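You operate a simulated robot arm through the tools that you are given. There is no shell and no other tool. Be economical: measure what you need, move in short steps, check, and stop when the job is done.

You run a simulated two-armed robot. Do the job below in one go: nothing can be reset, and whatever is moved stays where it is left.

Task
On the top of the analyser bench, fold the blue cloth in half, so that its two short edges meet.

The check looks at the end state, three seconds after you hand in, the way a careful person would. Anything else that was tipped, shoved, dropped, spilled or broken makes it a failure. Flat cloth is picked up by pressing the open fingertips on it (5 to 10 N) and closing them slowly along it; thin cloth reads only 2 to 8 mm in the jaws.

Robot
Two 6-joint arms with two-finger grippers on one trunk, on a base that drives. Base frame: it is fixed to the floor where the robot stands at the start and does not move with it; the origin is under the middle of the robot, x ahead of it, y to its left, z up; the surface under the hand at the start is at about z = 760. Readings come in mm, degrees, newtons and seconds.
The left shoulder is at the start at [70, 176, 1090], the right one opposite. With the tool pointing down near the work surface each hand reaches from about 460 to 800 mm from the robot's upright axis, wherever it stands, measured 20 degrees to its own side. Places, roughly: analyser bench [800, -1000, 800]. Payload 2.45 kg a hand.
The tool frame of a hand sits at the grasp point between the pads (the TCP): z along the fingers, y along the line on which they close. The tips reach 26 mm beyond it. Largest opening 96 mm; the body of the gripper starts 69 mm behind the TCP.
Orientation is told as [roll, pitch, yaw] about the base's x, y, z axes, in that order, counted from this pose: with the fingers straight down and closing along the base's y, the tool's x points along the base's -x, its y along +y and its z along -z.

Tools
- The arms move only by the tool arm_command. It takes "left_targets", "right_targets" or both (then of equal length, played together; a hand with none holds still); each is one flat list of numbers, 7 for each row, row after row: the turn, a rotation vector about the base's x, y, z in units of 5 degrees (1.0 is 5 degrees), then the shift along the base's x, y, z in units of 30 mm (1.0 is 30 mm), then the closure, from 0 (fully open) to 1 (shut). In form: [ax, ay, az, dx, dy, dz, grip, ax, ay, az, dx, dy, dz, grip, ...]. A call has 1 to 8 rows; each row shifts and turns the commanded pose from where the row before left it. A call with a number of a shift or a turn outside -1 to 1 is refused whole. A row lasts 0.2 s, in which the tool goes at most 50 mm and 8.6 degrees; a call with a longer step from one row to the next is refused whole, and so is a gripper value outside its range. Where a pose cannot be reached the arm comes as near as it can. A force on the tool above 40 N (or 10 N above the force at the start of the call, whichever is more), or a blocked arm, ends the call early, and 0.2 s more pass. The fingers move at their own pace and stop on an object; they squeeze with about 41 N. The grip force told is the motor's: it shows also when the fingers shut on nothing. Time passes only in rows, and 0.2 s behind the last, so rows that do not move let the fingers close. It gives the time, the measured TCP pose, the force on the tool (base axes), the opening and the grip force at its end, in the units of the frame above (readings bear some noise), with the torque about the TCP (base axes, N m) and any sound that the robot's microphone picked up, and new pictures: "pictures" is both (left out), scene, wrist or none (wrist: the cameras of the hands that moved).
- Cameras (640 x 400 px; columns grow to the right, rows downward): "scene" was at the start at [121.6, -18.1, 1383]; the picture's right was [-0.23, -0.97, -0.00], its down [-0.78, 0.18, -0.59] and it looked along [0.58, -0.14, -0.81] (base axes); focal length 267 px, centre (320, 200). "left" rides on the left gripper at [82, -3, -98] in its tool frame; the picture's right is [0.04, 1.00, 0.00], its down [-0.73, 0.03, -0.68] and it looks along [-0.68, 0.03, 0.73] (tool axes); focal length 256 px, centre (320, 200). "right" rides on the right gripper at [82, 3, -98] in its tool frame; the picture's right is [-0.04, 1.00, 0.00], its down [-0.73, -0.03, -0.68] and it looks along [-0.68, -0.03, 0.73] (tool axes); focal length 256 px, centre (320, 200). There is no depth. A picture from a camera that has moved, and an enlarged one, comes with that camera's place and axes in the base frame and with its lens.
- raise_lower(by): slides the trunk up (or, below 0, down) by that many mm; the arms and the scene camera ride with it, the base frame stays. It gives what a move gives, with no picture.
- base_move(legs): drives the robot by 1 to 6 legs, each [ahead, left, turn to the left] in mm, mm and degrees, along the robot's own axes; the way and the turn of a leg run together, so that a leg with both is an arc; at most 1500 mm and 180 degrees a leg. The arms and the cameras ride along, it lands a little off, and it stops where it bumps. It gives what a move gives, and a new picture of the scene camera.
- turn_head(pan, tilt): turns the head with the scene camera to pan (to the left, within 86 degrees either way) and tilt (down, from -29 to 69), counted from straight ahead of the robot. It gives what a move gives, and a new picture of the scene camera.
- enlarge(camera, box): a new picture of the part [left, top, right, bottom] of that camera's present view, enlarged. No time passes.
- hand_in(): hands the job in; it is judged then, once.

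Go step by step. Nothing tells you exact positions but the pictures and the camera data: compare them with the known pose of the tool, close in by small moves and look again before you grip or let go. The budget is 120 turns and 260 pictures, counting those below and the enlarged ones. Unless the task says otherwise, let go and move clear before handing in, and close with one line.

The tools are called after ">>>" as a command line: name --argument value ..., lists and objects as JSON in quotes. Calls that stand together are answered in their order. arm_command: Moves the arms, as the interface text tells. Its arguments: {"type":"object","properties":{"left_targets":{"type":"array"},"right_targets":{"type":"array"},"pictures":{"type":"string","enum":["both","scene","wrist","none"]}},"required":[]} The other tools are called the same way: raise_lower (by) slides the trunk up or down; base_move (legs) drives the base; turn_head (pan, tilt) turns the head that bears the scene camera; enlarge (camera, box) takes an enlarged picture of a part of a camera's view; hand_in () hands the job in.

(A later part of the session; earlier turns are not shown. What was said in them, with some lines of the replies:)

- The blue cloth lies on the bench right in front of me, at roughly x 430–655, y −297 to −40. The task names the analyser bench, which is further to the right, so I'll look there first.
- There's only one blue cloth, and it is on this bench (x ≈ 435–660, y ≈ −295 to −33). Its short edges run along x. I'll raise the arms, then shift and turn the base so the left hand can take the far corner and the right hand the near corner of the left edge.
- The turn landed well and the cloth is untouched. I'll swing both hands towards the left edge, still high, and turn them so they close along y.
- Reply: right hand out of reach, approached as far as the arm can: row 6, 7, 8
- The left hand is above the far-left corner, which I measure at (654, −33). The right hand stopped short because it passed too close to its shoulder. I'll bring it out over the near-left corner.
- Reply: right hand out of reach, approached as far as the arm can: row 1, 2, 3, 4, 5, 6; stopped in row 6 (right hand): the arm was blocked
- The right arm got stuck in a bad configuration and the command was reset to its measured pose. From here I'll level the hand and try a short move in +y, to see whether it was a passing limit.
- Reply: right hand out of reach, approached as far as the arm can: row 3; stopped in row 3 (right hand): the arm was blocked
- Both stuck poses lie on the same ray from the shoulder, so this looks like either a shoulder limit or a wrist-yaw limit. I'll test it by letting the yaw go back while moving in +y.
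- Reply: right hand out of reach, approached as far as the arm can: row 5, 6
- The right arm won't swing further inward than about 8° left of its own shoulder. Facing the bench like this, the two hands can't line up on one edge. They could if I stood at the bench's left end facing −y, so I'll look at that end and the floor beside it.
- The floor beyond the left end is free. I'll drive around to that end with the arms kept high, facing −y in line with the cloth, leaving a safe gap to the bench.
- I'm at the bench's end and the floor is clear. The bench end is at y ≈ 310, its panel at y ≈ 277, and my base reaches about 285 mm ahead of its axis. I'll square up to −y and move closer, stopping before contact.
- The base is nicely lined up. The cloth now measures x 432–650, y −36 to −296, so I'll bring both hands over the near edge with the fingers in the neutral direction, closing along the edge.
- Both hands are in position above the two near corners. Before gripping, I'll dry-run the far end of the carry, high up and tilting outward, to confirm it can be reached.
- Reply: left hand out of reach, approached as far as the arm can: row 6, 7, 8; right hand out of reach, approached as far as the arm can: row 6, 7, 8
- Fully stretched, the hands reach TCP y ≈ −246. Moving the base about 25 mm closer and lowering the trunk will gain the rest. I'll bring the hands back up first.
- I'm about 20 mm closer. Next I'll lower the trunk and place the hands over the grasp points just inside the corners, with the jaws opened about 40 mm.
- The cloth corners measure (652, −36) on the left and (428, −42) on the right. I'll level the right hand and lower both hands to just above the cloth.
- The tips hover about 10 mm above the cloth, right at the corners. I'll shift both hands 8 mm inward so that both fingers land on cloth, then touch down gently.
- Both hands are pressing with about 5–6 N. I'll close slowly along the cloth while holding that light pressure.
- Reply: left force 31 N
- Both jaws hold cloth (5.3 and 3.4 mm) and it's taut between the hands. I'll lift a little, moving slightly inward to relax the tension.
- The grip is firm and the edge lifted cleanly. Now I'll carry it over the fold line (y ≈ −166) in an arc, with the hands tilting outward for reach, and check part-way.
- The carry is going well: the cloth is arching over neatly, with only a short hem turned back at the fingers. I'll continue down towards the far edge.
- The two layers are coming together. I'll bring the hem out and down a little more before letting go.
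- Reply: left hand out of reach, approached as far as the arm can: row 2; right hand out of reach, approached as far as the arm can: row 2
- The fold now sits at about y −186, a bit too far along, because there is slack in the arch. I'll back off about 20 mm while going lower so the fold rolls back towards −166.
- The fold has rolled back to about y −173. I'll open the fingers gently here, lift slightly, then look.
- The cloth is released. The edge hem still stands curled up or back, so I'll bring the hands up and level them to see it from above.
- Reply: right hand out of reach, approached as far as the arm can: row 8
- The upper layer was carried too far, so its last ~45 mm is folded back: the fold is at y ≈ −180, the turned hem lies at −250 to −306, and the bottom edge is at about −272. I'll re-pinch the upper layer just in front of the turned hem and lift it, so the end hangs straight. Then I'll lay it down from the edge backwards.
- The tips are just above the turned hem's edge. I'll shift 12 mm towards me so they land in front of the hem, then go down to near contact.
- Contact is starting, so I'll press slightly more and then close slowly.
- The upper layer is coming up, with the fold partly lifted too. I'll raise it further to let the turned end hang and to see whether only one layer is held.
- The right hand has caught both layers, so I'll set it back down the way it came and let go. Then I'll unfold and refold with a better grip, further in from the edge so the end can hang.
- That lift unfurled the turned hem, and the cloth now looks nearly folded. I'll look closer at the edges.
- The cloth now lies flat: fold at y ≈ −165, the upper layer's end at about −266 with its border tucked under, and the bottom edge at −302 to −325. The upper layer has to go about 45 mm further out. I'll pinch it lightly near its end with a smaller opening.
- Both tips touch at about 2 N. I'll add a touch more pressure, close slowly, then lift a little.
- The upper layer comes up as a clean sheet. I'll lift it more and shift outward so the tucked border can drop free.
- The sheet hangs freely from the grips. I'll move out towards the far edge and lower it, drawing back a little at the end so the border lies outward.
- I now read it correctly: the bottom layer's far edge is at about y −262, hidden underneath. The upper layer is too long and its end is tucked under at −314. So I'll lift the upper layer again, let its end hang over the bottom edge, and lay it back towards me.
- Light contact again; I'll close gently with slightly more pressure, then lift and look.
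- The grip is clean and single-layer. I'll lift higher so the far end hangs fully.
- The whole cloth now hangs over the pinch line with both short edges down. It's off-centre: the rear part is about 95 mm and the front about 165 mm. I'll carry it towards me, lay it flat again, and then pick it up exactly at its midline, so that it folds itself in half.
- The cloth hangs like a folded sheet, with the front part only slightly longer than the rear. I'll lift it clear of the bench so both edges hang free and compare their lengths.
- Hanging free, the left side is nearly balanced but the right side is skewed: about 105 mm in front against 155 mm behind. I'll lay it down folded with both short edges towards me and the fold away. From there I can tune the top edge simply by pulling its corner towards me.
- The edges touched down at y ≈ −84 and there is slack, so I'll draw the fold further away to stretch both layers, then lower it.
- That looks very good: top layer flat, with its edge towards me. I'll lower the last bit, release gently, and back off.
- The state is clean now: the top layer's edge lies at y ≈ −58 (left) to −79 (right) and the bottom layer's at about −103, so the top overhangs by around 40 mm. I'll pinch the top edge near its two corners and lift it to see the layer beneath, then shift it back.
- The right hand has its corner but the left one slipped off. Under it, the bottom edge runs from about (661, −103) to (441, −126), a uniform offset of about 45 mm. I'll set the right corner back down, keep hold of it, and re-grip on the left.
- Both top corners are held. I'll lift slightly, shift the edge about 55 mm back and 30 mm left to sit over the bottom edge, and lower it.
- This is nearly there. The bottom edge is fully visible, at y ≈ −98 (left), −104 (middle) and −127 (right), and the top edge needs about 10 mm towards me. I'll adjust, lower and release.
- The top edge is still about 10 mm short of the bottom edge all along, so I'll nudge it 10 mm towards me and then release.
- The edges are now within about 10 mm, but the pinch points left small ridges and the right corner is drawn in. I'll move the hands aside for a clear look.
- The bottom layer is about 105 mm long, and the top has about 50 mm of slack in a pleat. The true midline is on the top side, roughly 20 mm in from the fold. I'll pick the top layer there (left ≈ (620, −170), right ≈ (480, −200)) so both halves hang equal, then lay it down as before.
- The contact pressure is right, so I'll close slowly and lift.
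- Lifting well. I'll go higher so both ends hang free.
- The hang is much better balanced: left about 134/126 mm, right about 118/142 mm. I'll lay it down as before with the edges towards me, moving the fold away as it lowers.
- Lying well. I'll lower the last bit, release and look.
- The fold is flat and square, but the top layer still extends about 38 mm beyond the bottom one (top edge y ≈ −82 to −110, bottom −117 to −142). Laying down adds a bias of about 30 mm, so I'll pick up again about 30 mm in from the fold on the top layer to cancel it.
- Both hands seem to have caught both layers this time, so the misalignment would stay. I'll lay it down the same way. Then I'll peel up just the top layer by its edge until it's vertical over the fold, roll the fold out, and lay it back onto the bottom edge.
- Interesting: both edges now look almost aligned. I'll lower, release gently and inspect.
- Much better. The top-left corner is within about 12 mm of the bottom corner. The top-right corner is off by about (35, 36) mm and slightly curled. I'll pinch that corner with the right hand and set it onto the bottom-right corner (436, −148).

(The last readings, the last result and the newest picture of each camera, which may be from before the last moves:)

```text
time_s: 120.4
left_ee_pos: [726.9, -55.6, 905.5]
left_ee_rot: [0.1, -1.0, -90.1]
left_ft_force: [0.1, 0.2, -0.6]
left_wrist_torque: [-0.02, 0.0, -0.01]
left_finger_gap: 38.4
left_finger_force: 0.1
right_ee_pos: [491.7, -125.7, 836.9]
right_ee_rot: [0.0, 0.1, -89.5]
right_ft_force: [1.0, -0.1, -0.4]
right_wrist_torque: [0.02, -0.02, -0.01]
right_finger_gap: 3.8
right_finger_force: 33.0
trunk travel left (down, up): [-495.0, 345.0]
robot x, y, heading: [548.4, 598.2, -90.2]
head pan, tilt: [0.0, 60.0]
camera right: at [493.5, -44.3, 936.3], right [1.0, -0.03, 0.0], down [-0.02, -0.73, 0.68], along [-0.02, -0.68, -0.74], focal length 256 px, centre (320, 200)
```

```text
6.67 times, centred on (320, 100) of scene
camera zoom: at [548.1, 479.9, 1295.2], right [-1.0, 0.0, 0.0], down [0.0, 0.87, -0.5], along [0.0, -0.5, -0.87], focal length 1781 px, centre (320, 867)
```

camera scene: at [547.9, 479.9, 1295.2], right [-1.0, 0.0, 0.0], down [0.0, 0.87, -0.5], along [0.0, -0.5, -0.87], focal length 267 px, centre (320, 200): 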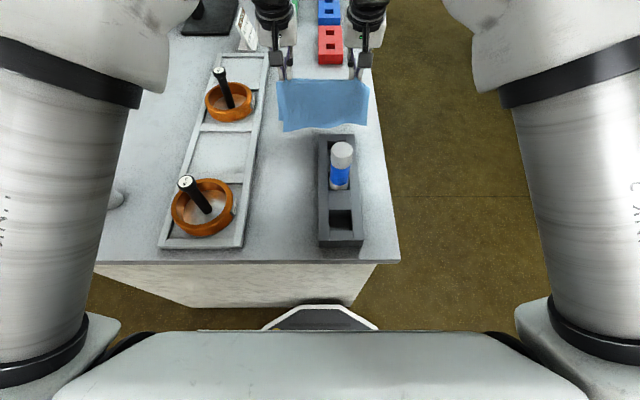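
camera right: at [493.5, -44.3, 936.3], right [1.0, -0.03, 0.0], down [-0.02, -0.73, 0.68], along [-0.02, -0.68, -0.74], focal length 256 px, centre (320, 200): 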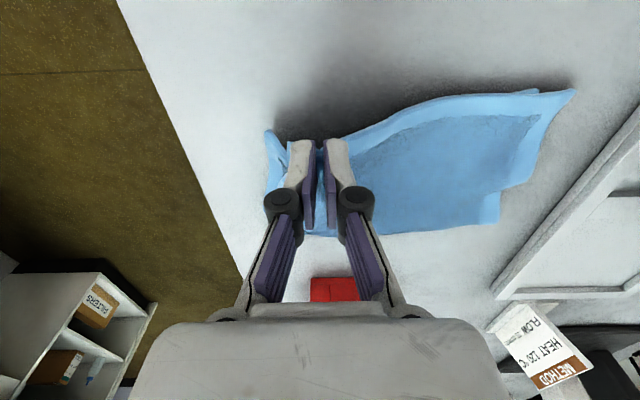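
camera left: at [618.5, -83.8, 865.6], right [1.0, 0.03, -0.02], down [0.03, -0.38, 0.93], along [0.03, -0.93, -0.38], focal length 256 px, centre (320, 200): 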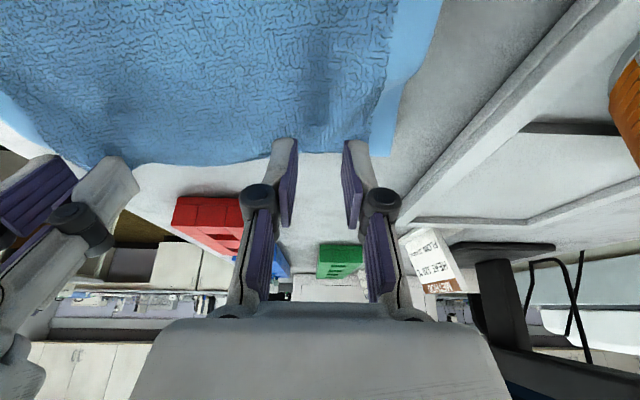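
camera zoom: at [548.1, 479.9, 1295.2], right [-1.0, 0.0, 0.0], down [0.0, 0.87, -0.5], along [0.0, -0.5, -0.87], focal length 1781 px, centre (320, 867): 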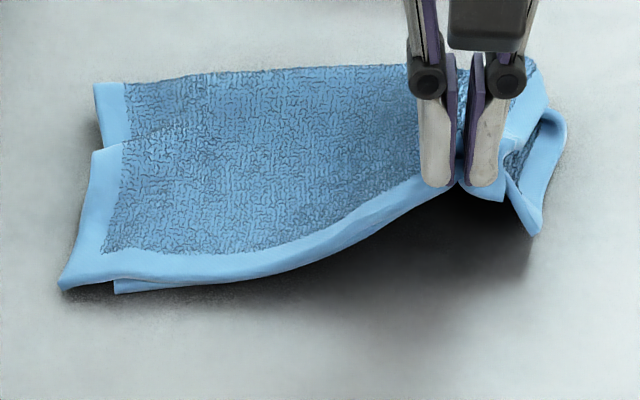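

The right hand caught both layers again. I'll set it back down, stretched slightly outward, and let go. Then I'll pull the exposed bottom-right corner towards me instead.

>>> arm_command --right_targets '[0, 0, 0, -0.2, 0, -0.7, 1, 0, 0, 0, -0.2, 0, -0.65, 1, 0, 0, 0, 0, 0, 0, 0.85, 0, 0, 0, 0, 0, 0, 0.7, 0, 0, 0, 0, 0, 0.6, 0.7, 0, 0, 0, 0, 0.3, 1, 0.7, 0, 0, 0, -0.9, 0.6, 1, 0.7, 0, 0, 0, -0.9, 0.6, 0.5, 0.7]' --pictures "none"

>>> enlarge --camera "scene" --box '[272, 70, 368, 130]'

>>> enlarge --camera "right" --box '[260, 30, 640, 268]'

>>> enlarge --camera "left" --box '[0, 50, 320, 250]'

```text
time_s: 122.2
left_ee_pos: [726.9, -55.5, 906.8]
left_ee_rot: [0.1, -1.1, -90.2]
left_ft_force: [-0.9, 0.1, 0.2]
left_wrist_torque: [-0.02, -0.04, 0.0]
left_finger_gap: 38.3
left_finger_force: 0.2
right_ee_pos: [420.1, -80.1, 889.9]
right_ee_rot: [0.0, 0.0, -89.5]
right_ft_force: [-0.1, -0.4, 0.2]
right_wrist_torque: [-0.02, 0.0, 0.01]
right_finger_gap: 28.8
right_finger_force: 0.1
trunk travel left (down, up): [-495.0, 345.0]
robot x, y, heading: [544.8, 597.0, -90.0]
head pan, tilt: [0.0, 60.0]
```

```text
6.67 times, centred on (320, 100) of scene
camera zoom: at [547.5, 480.3, 1295.3], right [-1.0, 0.0, 0.0], down [0.0, 0.87, -0.5], along [0.0, -0.5, -0.87], focal length 1781 px, centre (320, 867)
```

zoom: 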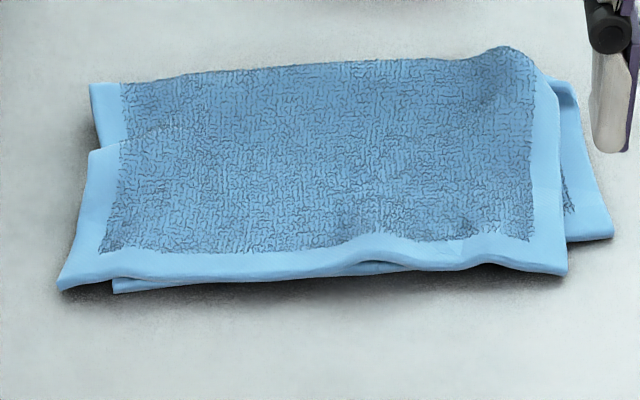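

```text
1.68 times, centred on (450, 149) of right
camera zoom: at [422.5, 1.5, 989.0], right [1.0, -0.03, 0.0], down [-0.02, -0.73, 0.68], along [-0.02, -0.68, -0.73], focal length 430 px, centre (102, 286)
```

zoom: 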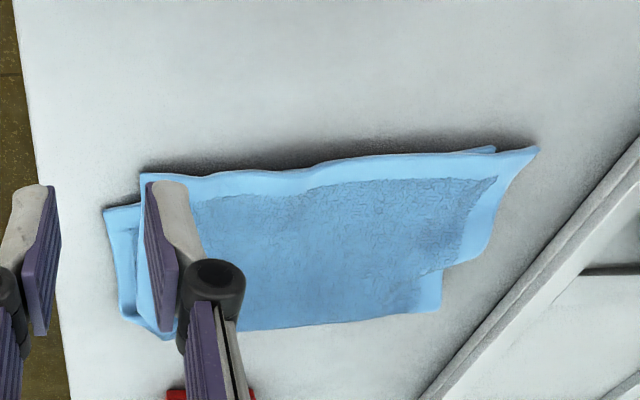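

```text
2.00 times, centred on (160, 150) of left
camera zoom: at [723.8, 27.9, 1002.7], right [1.0, 0.04, 0.0], down [0.03, -0.72, 0.69], along [0.03, -0.69, -0.72], focal length 512 px, centre (640, 300)
```

zoom: 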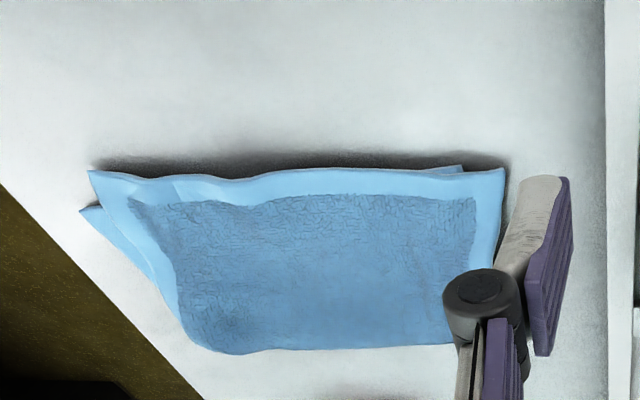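

The cloth is flatter now: the left ends match in y within 5 mm, but the top layer sits about 27 mm to the left of the bottom one, and its right corner overhangs by 30 mm. That overhang has no bottom layer beneath it, so I can pinch the top corner alone there and draw it over onto the bottom corner.

>>> arm_command --right_targets '[0, 0, 0, 0.87, -0.6, -0.9, 0.7, 0, 0, 0, 0.87, -0.65, -0.9, 0.7, 0, 0, 0, 0, 0, -0.9, 0.7]' --pictures "none"

>>> enlarge --camera "right" --box '[200, 80, 440, 230]'

>>> enlarge --camera "scene" --box '[272, 70, 368, 130]'

```text
time_s: 123.0
left_ee_pos: [725.7, -56.7, 904.6]
left_ee_rot: [0.0, -1.0, -90.1]
left_ft_force: [-1.4, 0.5, -0.6]
left_wrist_torque: [-0.01, 0.0, -0.01]
left_finger_gap: 38.3
left_finger_force: 0.0
right_ee_pos: [475.9, -122.6, 807.0]
right_ee_rot: [-0.1, 0.0, -89.6]
right_ft_force: [-0.2, 0.4, 0.0]
right_wrist_torque: [0.01, -0.02, 0.0]
right_finger_gap: 28.9
right_finger_force: 0.0
trunk travel left (down, up): [-495.0, 345.0]
robot x, y, heading: [551.2, 594.8, -89.9]
head pan, tilt: [0.0, 60.0]
```

```text
2.67 times, centred on (320, 155) of right
camera zoom: at [478.7, -40.3, 906.0], right [1.0, -0.03, 0.0], down [-0.02, -0.73, 0.68], along [-0.02, -0.68, -0.73], focal length 683 px, centre (320, 320)
```

zoom: 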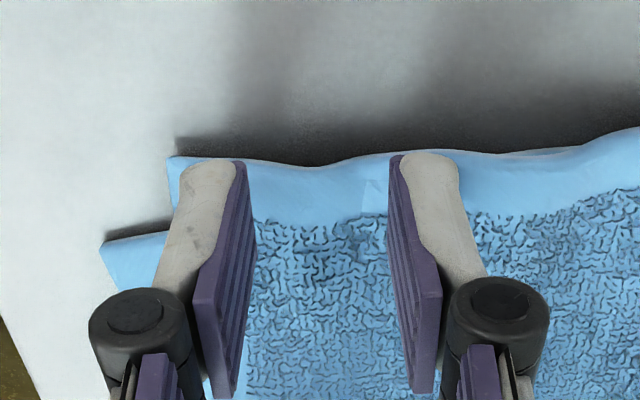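

```text
6.67 times, centred on (320, 100) of scene
camera zoom: at [547.6, 479.5, 1295.3], right [-1.0, 0.0, 0.0], down [0.0, 0.87, -0.5], along [0.0, -0.5, -0.87], focal length 1781 px, centre (320, 867)
```

zoom: 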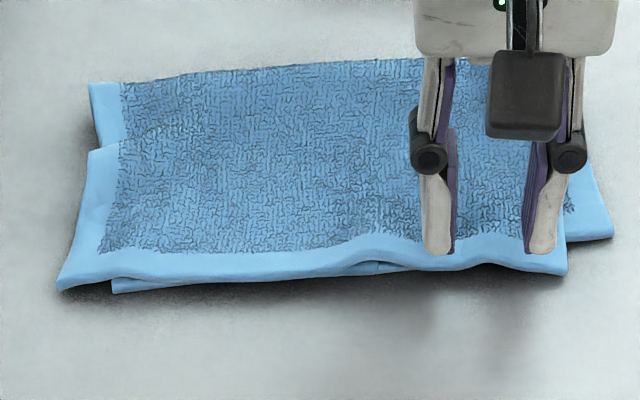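

>>> arm_command --right_targets '[0, 0, 0, -0.1, 0.23, -0.3, 0.7, 0, 0, 0, 0, 0, -0.22, 0.7]' --pictures "none"

```text
time_s: 123.6
left_ee_pos: [727.6, -56.3, 906.5]
left_ee_rot: [-0.1, -1.0, -90.1]
left_ft_force: [0.2, -0.6, 1.1]
left_wrist_torque: [0.0, -0.03, 0.01]
left_finger_gap: 38.4
left_finger_force: 0.0
right_ee_pos: [475.0, -114.9, 791.4]
right_ee_rot: [0.1, 0.1, -89.6]
right_ft_force: [-0.1, -1.1, 1.4]
right_wrist_torque: [0.01, 0.02, 0.03]
right_finger_gap: 28.6
right_finger_force: 0.0
trunk travel left (down, up): [-495.0, 345.0]
robot x, y, heading: [546.8, 595.7, -90.1]
head pan, tilt: [0.0, 60.0]
```

>>> arm_command --right_targets '[0, 0, 0, 0, 0, -0.09, 0.7, 0, 0, 0, 0, 0, 0, 0.76, 0, 0, 0, 0, 0, 0, 0.82, 0, 0, 0, 0, 0, 0, 0.88, 0, 0, 0, 0, 0, 0, 0.94, 0, 0, 0, 0, 0, 0, 1, 0, 0, 0, 0, 0, 0, 1]' --pictures "none"

>>> arm_command --right_targets '[0, 0, 0, 0, 0, 0.5, 1, 0, 0, 0, 0, 0, 0.6, 1]' --pictures "none"

>>> enlarge --camera "scene" --box '[272, 70, 368, 130]'

```text
time_s: 125.2
left_ee_pos: [727.5, -55.6, 905.8]
left_ee_rot: [0.0, -1.2, -90.1]
left_ft_force: [0.4, 0.9, -0.2]
left_wrist_torque: [0.01, -0.01, 0.01]
left_finger_gap: 38.3
left_finger_force: 0.0
right_ee_pos: [474.5, -112.7, 790.0]
right_ee_rot: [0.0, 0.0, -89.6]
right_ft_force: [0.5, 0.0, 4.7]
right_wrist_torque: [-0.05, -0.04, 0.03]
right_finger_gap: 3.8
right_finger_force: 32.5
trunk travel left (down, up): [-495.0, 345.0]
robot x, y, heading: [548.3, 596.2, -90.4]
head pan, tilt: [0.0, 60.0]
```

```text
time_s: 125.8
left_ee_pos: [727.5, -54.5, 906.0]
left_ee_rot: [0.0, -1.1, -90.1]
left_ft_force: [0.7, -0.5, 0.2]
left_wrist_torque: [-0.01, 0.02, -0.01]
left_finger_gap: 38.3
left_finger_force: 0.0
right_ee_pos: [474.4, -110.8, 824.0]
right_ee_rot: [0.0, 0.1, -89.7]
right_ft_force: [0.3, 0.5, 0.1]
right_wrist_torque: [0.01, -0.05, 0.03]
right_finger_gap: 3.8
right_finger_force: 32.3
trunk travel left (down, up): [-495.0, 345.0]
robot x, y, heading: [546.7, 596.2, -90.3]
head pan, tilt: [0.0, 60.0]
```

```text
6.67 times, centred on (320, 100) of scene
camera zoom: at [548.0, 480.0, 1295.2], right [-1.0, 0.0, 0.0], down [0.0, 0.87, -0.5], along [0.0, -0.5, -0.87], focal length 1781 px, centre (320, 867)
```

zoom: 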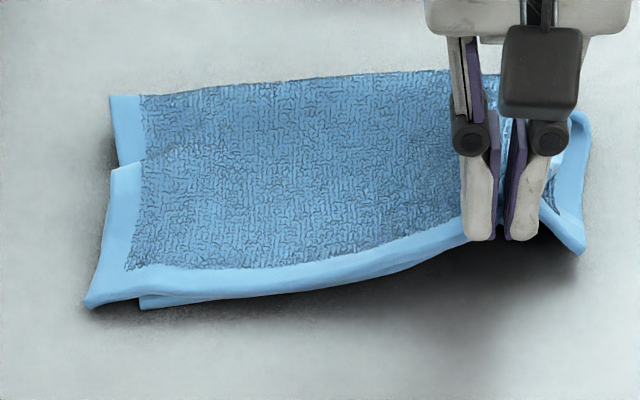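

>>> arm_command --right_targets '[0, 0, 0, 0, 0, 0.7, 1, 0, 0, 0, 0, -0.2, 0.6, 1, 0, 0, 0, 0, 0, 0, 1]' --pictures "wrist"

>>> enlarge --camera "scene" --box '[272, 70, 368, 130]'

```text
time_s: 126.6
left_ee_pos: [726.6, -55.3, 906.1]
left_ee_rot: [0.0, -1.0, -90.0]
left_ft_force: [-0.1, 0.6, 0.3]
left_wrist_torque: [-0.04, 0.02, 0.0]
left_finger_gap: 38.5
left_finger_force: 0.1
right_ee_pos: [473.9, -117.0, 859.8]
right_ee_rot: [0.1, 0.0, -89.5]
right_ft_force: [1.1, 0.1, -0.3]
right_wrist_torque: [-0.02, 0.03, -0.02]
right_finger_gap: 4.3
right_finger_force: 32.1
trunk travel left (down, up): [-495.0, 345.0]
robot x, y, heading: [551.0, 598.3, -90.0]
head pan, tilt: [0.0, 60.0]
camera right: at [476.7, -35.2, 958.8], right [1.0, -0.03, 0.0], down [-0.02, -0.73, 0.68], along [-0.02, -0.68, -0.73], focal length 256 px, centre (320, 200)
```

right: 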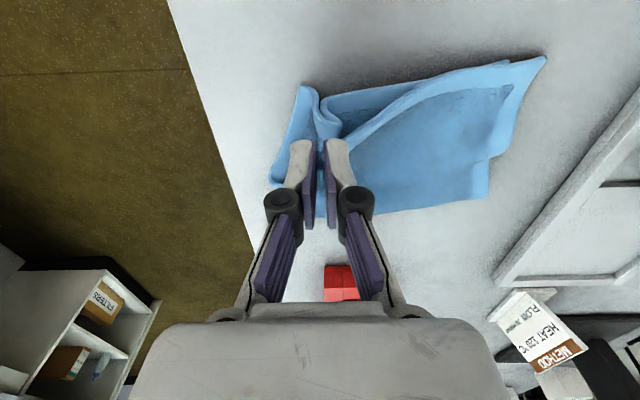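

```text
6.67 times, centred on (320, 100) of scene
camera zoom: at [548.1, 479.8, 1295.3], right [-1.0, 0.0, 0.0], down [0.0, 0.87, -0.5], along [0.0, -0.5, -0.87], focal length 1781 px, centre (320, 867)
```

zoom: 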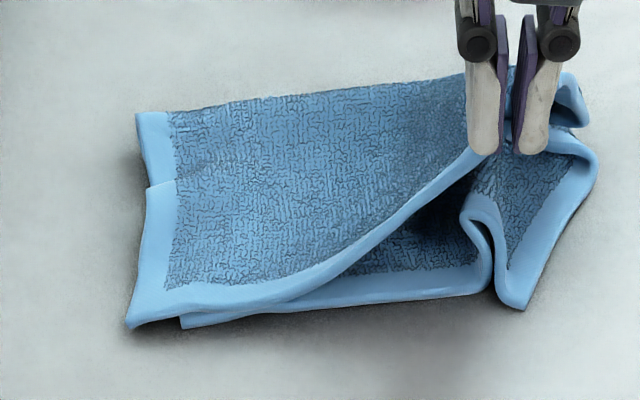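

The corner is up, with the bottom layer partly buckled along with it. I'll draw it outward to the right while lowering, to pull both layers smooth, then release and look again.

>>> arm_command --right_targets '[0, 0, 0, -0.4, 0, -0.4, 1, 0, 0, 0, -0.5, 0, -0.7, 1, 0, 0, 0, -0.4, 0, -0.7, 1, 0, 0, 0, -0.1, 0, -0.4, 1, 0, 0, 0, 0, 0, 0, 0.85, 0, 0, 0, 0, 0, 0.1, 0.7, 0, 0, 0, 0, 0, 1, 0.7, 0, 0, 0, -0.9, 0.9, 1, 0.7]' --pictures "none"

>>> enlarge --camera "scene" --box '[272, 70, 368, 130]'

>>> enlarge --camera "left" --box '[0, 50, 320, 250]'

```text
time_s: 128.4
left_ee_pos: [725.9, -54.9, 906.7]
left_ee_rot: [0.0, -1.2, -90.1]
left_ft_force: [0.0, 0.2, 0.2]
left_wrist_torque: [-0.04, -0.04, 0.0]
left_finger_gap: 38.7
left_finger_force: 0.1
right_ee_pos: [403.5, -88.8, 859.0]
right_ee_rot: [0.0, 0.1, -89.6]
right_ft_force: [-0.8, 0.7, 0.3]
right_wrist_torque: [-0.06, -0.03, 0.01]
right_finger_gap: 28.5
right_finger_force: 0.0
trunk travel left (down, up): [-495.0, 345.0]
robot x, y, heading: [546.7, 600.9, -89.9]
head pan, tilt: [0.0, 60.0]
```

```text
6.67 times, centred on (320, 100) of scene
camera zoom: at [546.9, 482.1, 1295.4], right [-1.0, 0.0, 0.0], down [0.0, 0.87, -0.5], along [0.0, -0.5, -0.87], focal length 1781 px, centre (320, 867)
```

zoom: 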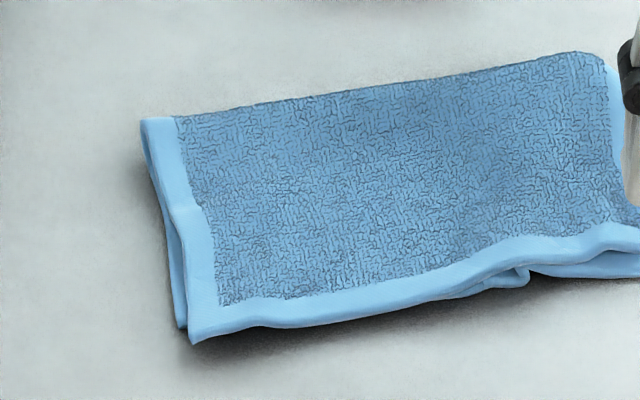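

```text
2.00 times, centred on (160, 150) of left
camera zoom: at [723.5, 29.3, 1003.8], right [1.0, 0.04, 0.0], down [0.03, -0.72, 0.69], along [0.03, -0.69, -0.72], focal length 512 px, centre (640, 300)
```

zoom: 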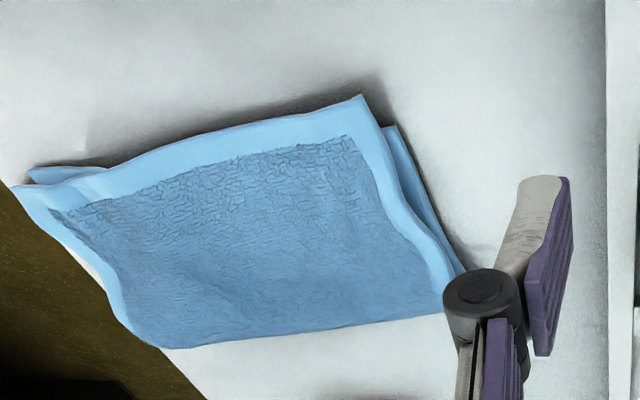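

Now both layers line up very well. The right end has come close to the bench's front edge, so I'll check there.

>>> arm_command --right_targets '[0, 0, 0, 0, 0.9, 0.9, 0.7, 0, 0, 0, 0, 0.9, 0.6, 0.7]' --pictures "none"

>>> enlarge --camera "scene" --box '[288, 70, 400, 140]'

>>> enlarge --camera "right" --box '[200, 20, 640, 295]'

```text
time_s: 129.0
left_ee_pos: [726.0, -55.6, 907.3]
left_ee_rot: [-0.2, -1.1, -90.0]
left_ft_force: [-0.4, 0.9, 0.0]
left_wrist_torque: [0.0, 0.0, 0.01]
left_finger_gap: 38.5
left_finger_force: 0.1
right_ee_pos: [404.3, -35.7, 902.5]
right_ee_rot: [0.1, -0.1, -89.5]
right_ft_force: [-0.7, -0.3, 1.2]
right_wrist_torque: [-0.03, 0.02, -0.02]
right_finger_gap: 28.9
right_finger_force: 0.2
trunk travel left (down, up): [-495.0, 345.0]
robot x, y, heading: [547.9, 592.7, -90.0]
head pan, tilt: [0.0, 60.0]
```

```text
5.71 times, centred on (344, 105) of scene
camera zoom: at [548.1, 480.3, 1295.3], right [-1.0, 0.0, 0.0], down [0.0, 0.87, -0.5], along [0.0, -0.5, -0.87], focal length 1527 px, centre (183, 743)
```

zoom: 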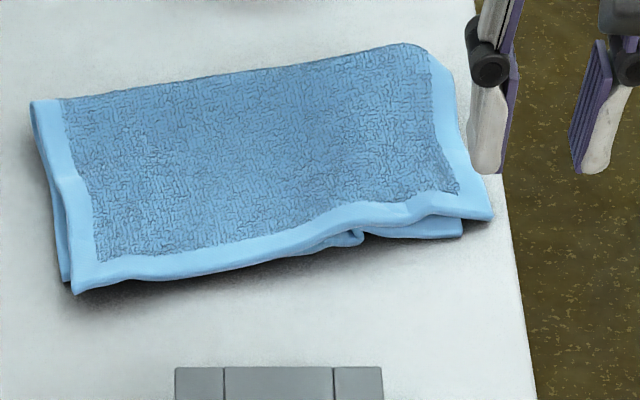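

```text
1.45 times, centred on (420, 158) of right
camera zoom: at [406.6, 45.7, 1002.9], right [1.0, -0.03, 0.0], down [-0.02, -0.73, 0.68], along [-0.02, -0.68, -0.73], focal length 372 px, centre (174, 262)
```

zoom: 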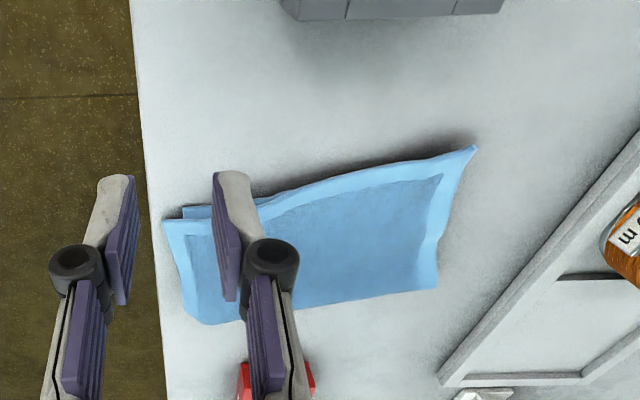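

The edges now meet: the corners agree within about 5–15 mm at both ends, in one clean fold with the whole cloth on the bench. I'll raise the hands clear and take a final look at everything.

>>> arm_command --left_targets '[0, 0, 0, 0, 0, 0.9, 0.6, 0, 0, 0, 0, 0.3, 0.9, 0.6, 0, 0, 0, 0, 0.3, 0.9, 0.6]' --right_targets '[0, 0, 0, -0.3, 0, 0.9, 0.6, 0, 0, 0, -0.3, 0.3, 0.9, 0.6, 0, 0, 0, -0.3, 0.3, 0.9, 0.6]' --pictures "scene"

>>> enlarge --camera "left" --box '[0, 50, 320, 250]'

```text
time_s: 129.8
left_ee_pos: [724.9, -36.0, 986.7]
left_ee_rot: [0.0, -1.2, -90.1]
left_ft_force: [-0.2, 0.4, 0.3]
left_wrist_torque: [0.02, 0.0, 0.0]
left_finger_gap: 38.5
left_finger_force: 0.2
right_ee_pos: [379.2, -16.4, 985.5]
right_ee_rot: [-0.1, 0.0, -89.6]
right_ft_force: [-0.7, 1.5, -0.6]
right_wrist_torque: [-0.02, -0.04, -0.03]
right_finger_gap: 38.6
right_finger_force: 0.1
trunk travel left (down, up): [-495.0, 345.0]
robot x, y, heading: [548.2, 600.0, -90.4]
head pan, tilt: [0.0, 60.0]
camera scene: at [547.6, 481.4, 1295.4], right [-1.0, 0.0, 0.0], down [0.0, 0.87, -0.5], along [0.0, -0.5, -0.87], focal length 267 px, centre (320, 200)
```

scene: 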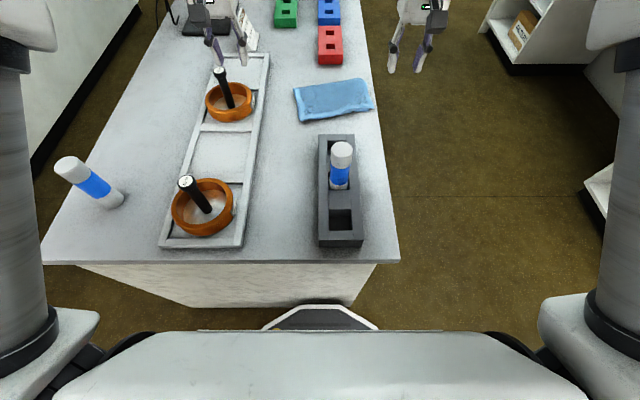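

```text
2.00 times, centred on (160, 150) of left
camera zoom: at [722.8, 47.6, 1084.1], right [1.0, 0.04, 0.0], down [0.03, -0.72, 0.69], along [0.03, -0.69, -0.72], focal length 512 px, centre (640, 300)
```

zoom: 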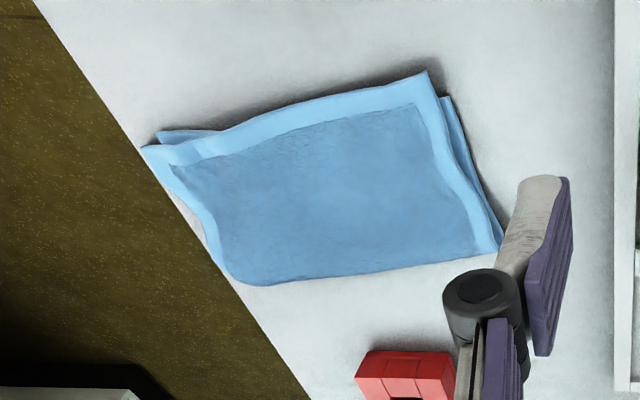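

Everything else on the bench stands where it was, and the cloth lies folded in half with its short edges together to within about 1–2 cm. The hands are clear, so I'm handing in.

>>> hand_in

```text
The job is handed in.
```

The blue cloth is folded in half on the analyser bench. Its two short edges meet to within about 1–2 cm, nothing else was moved, and the job is handed in.
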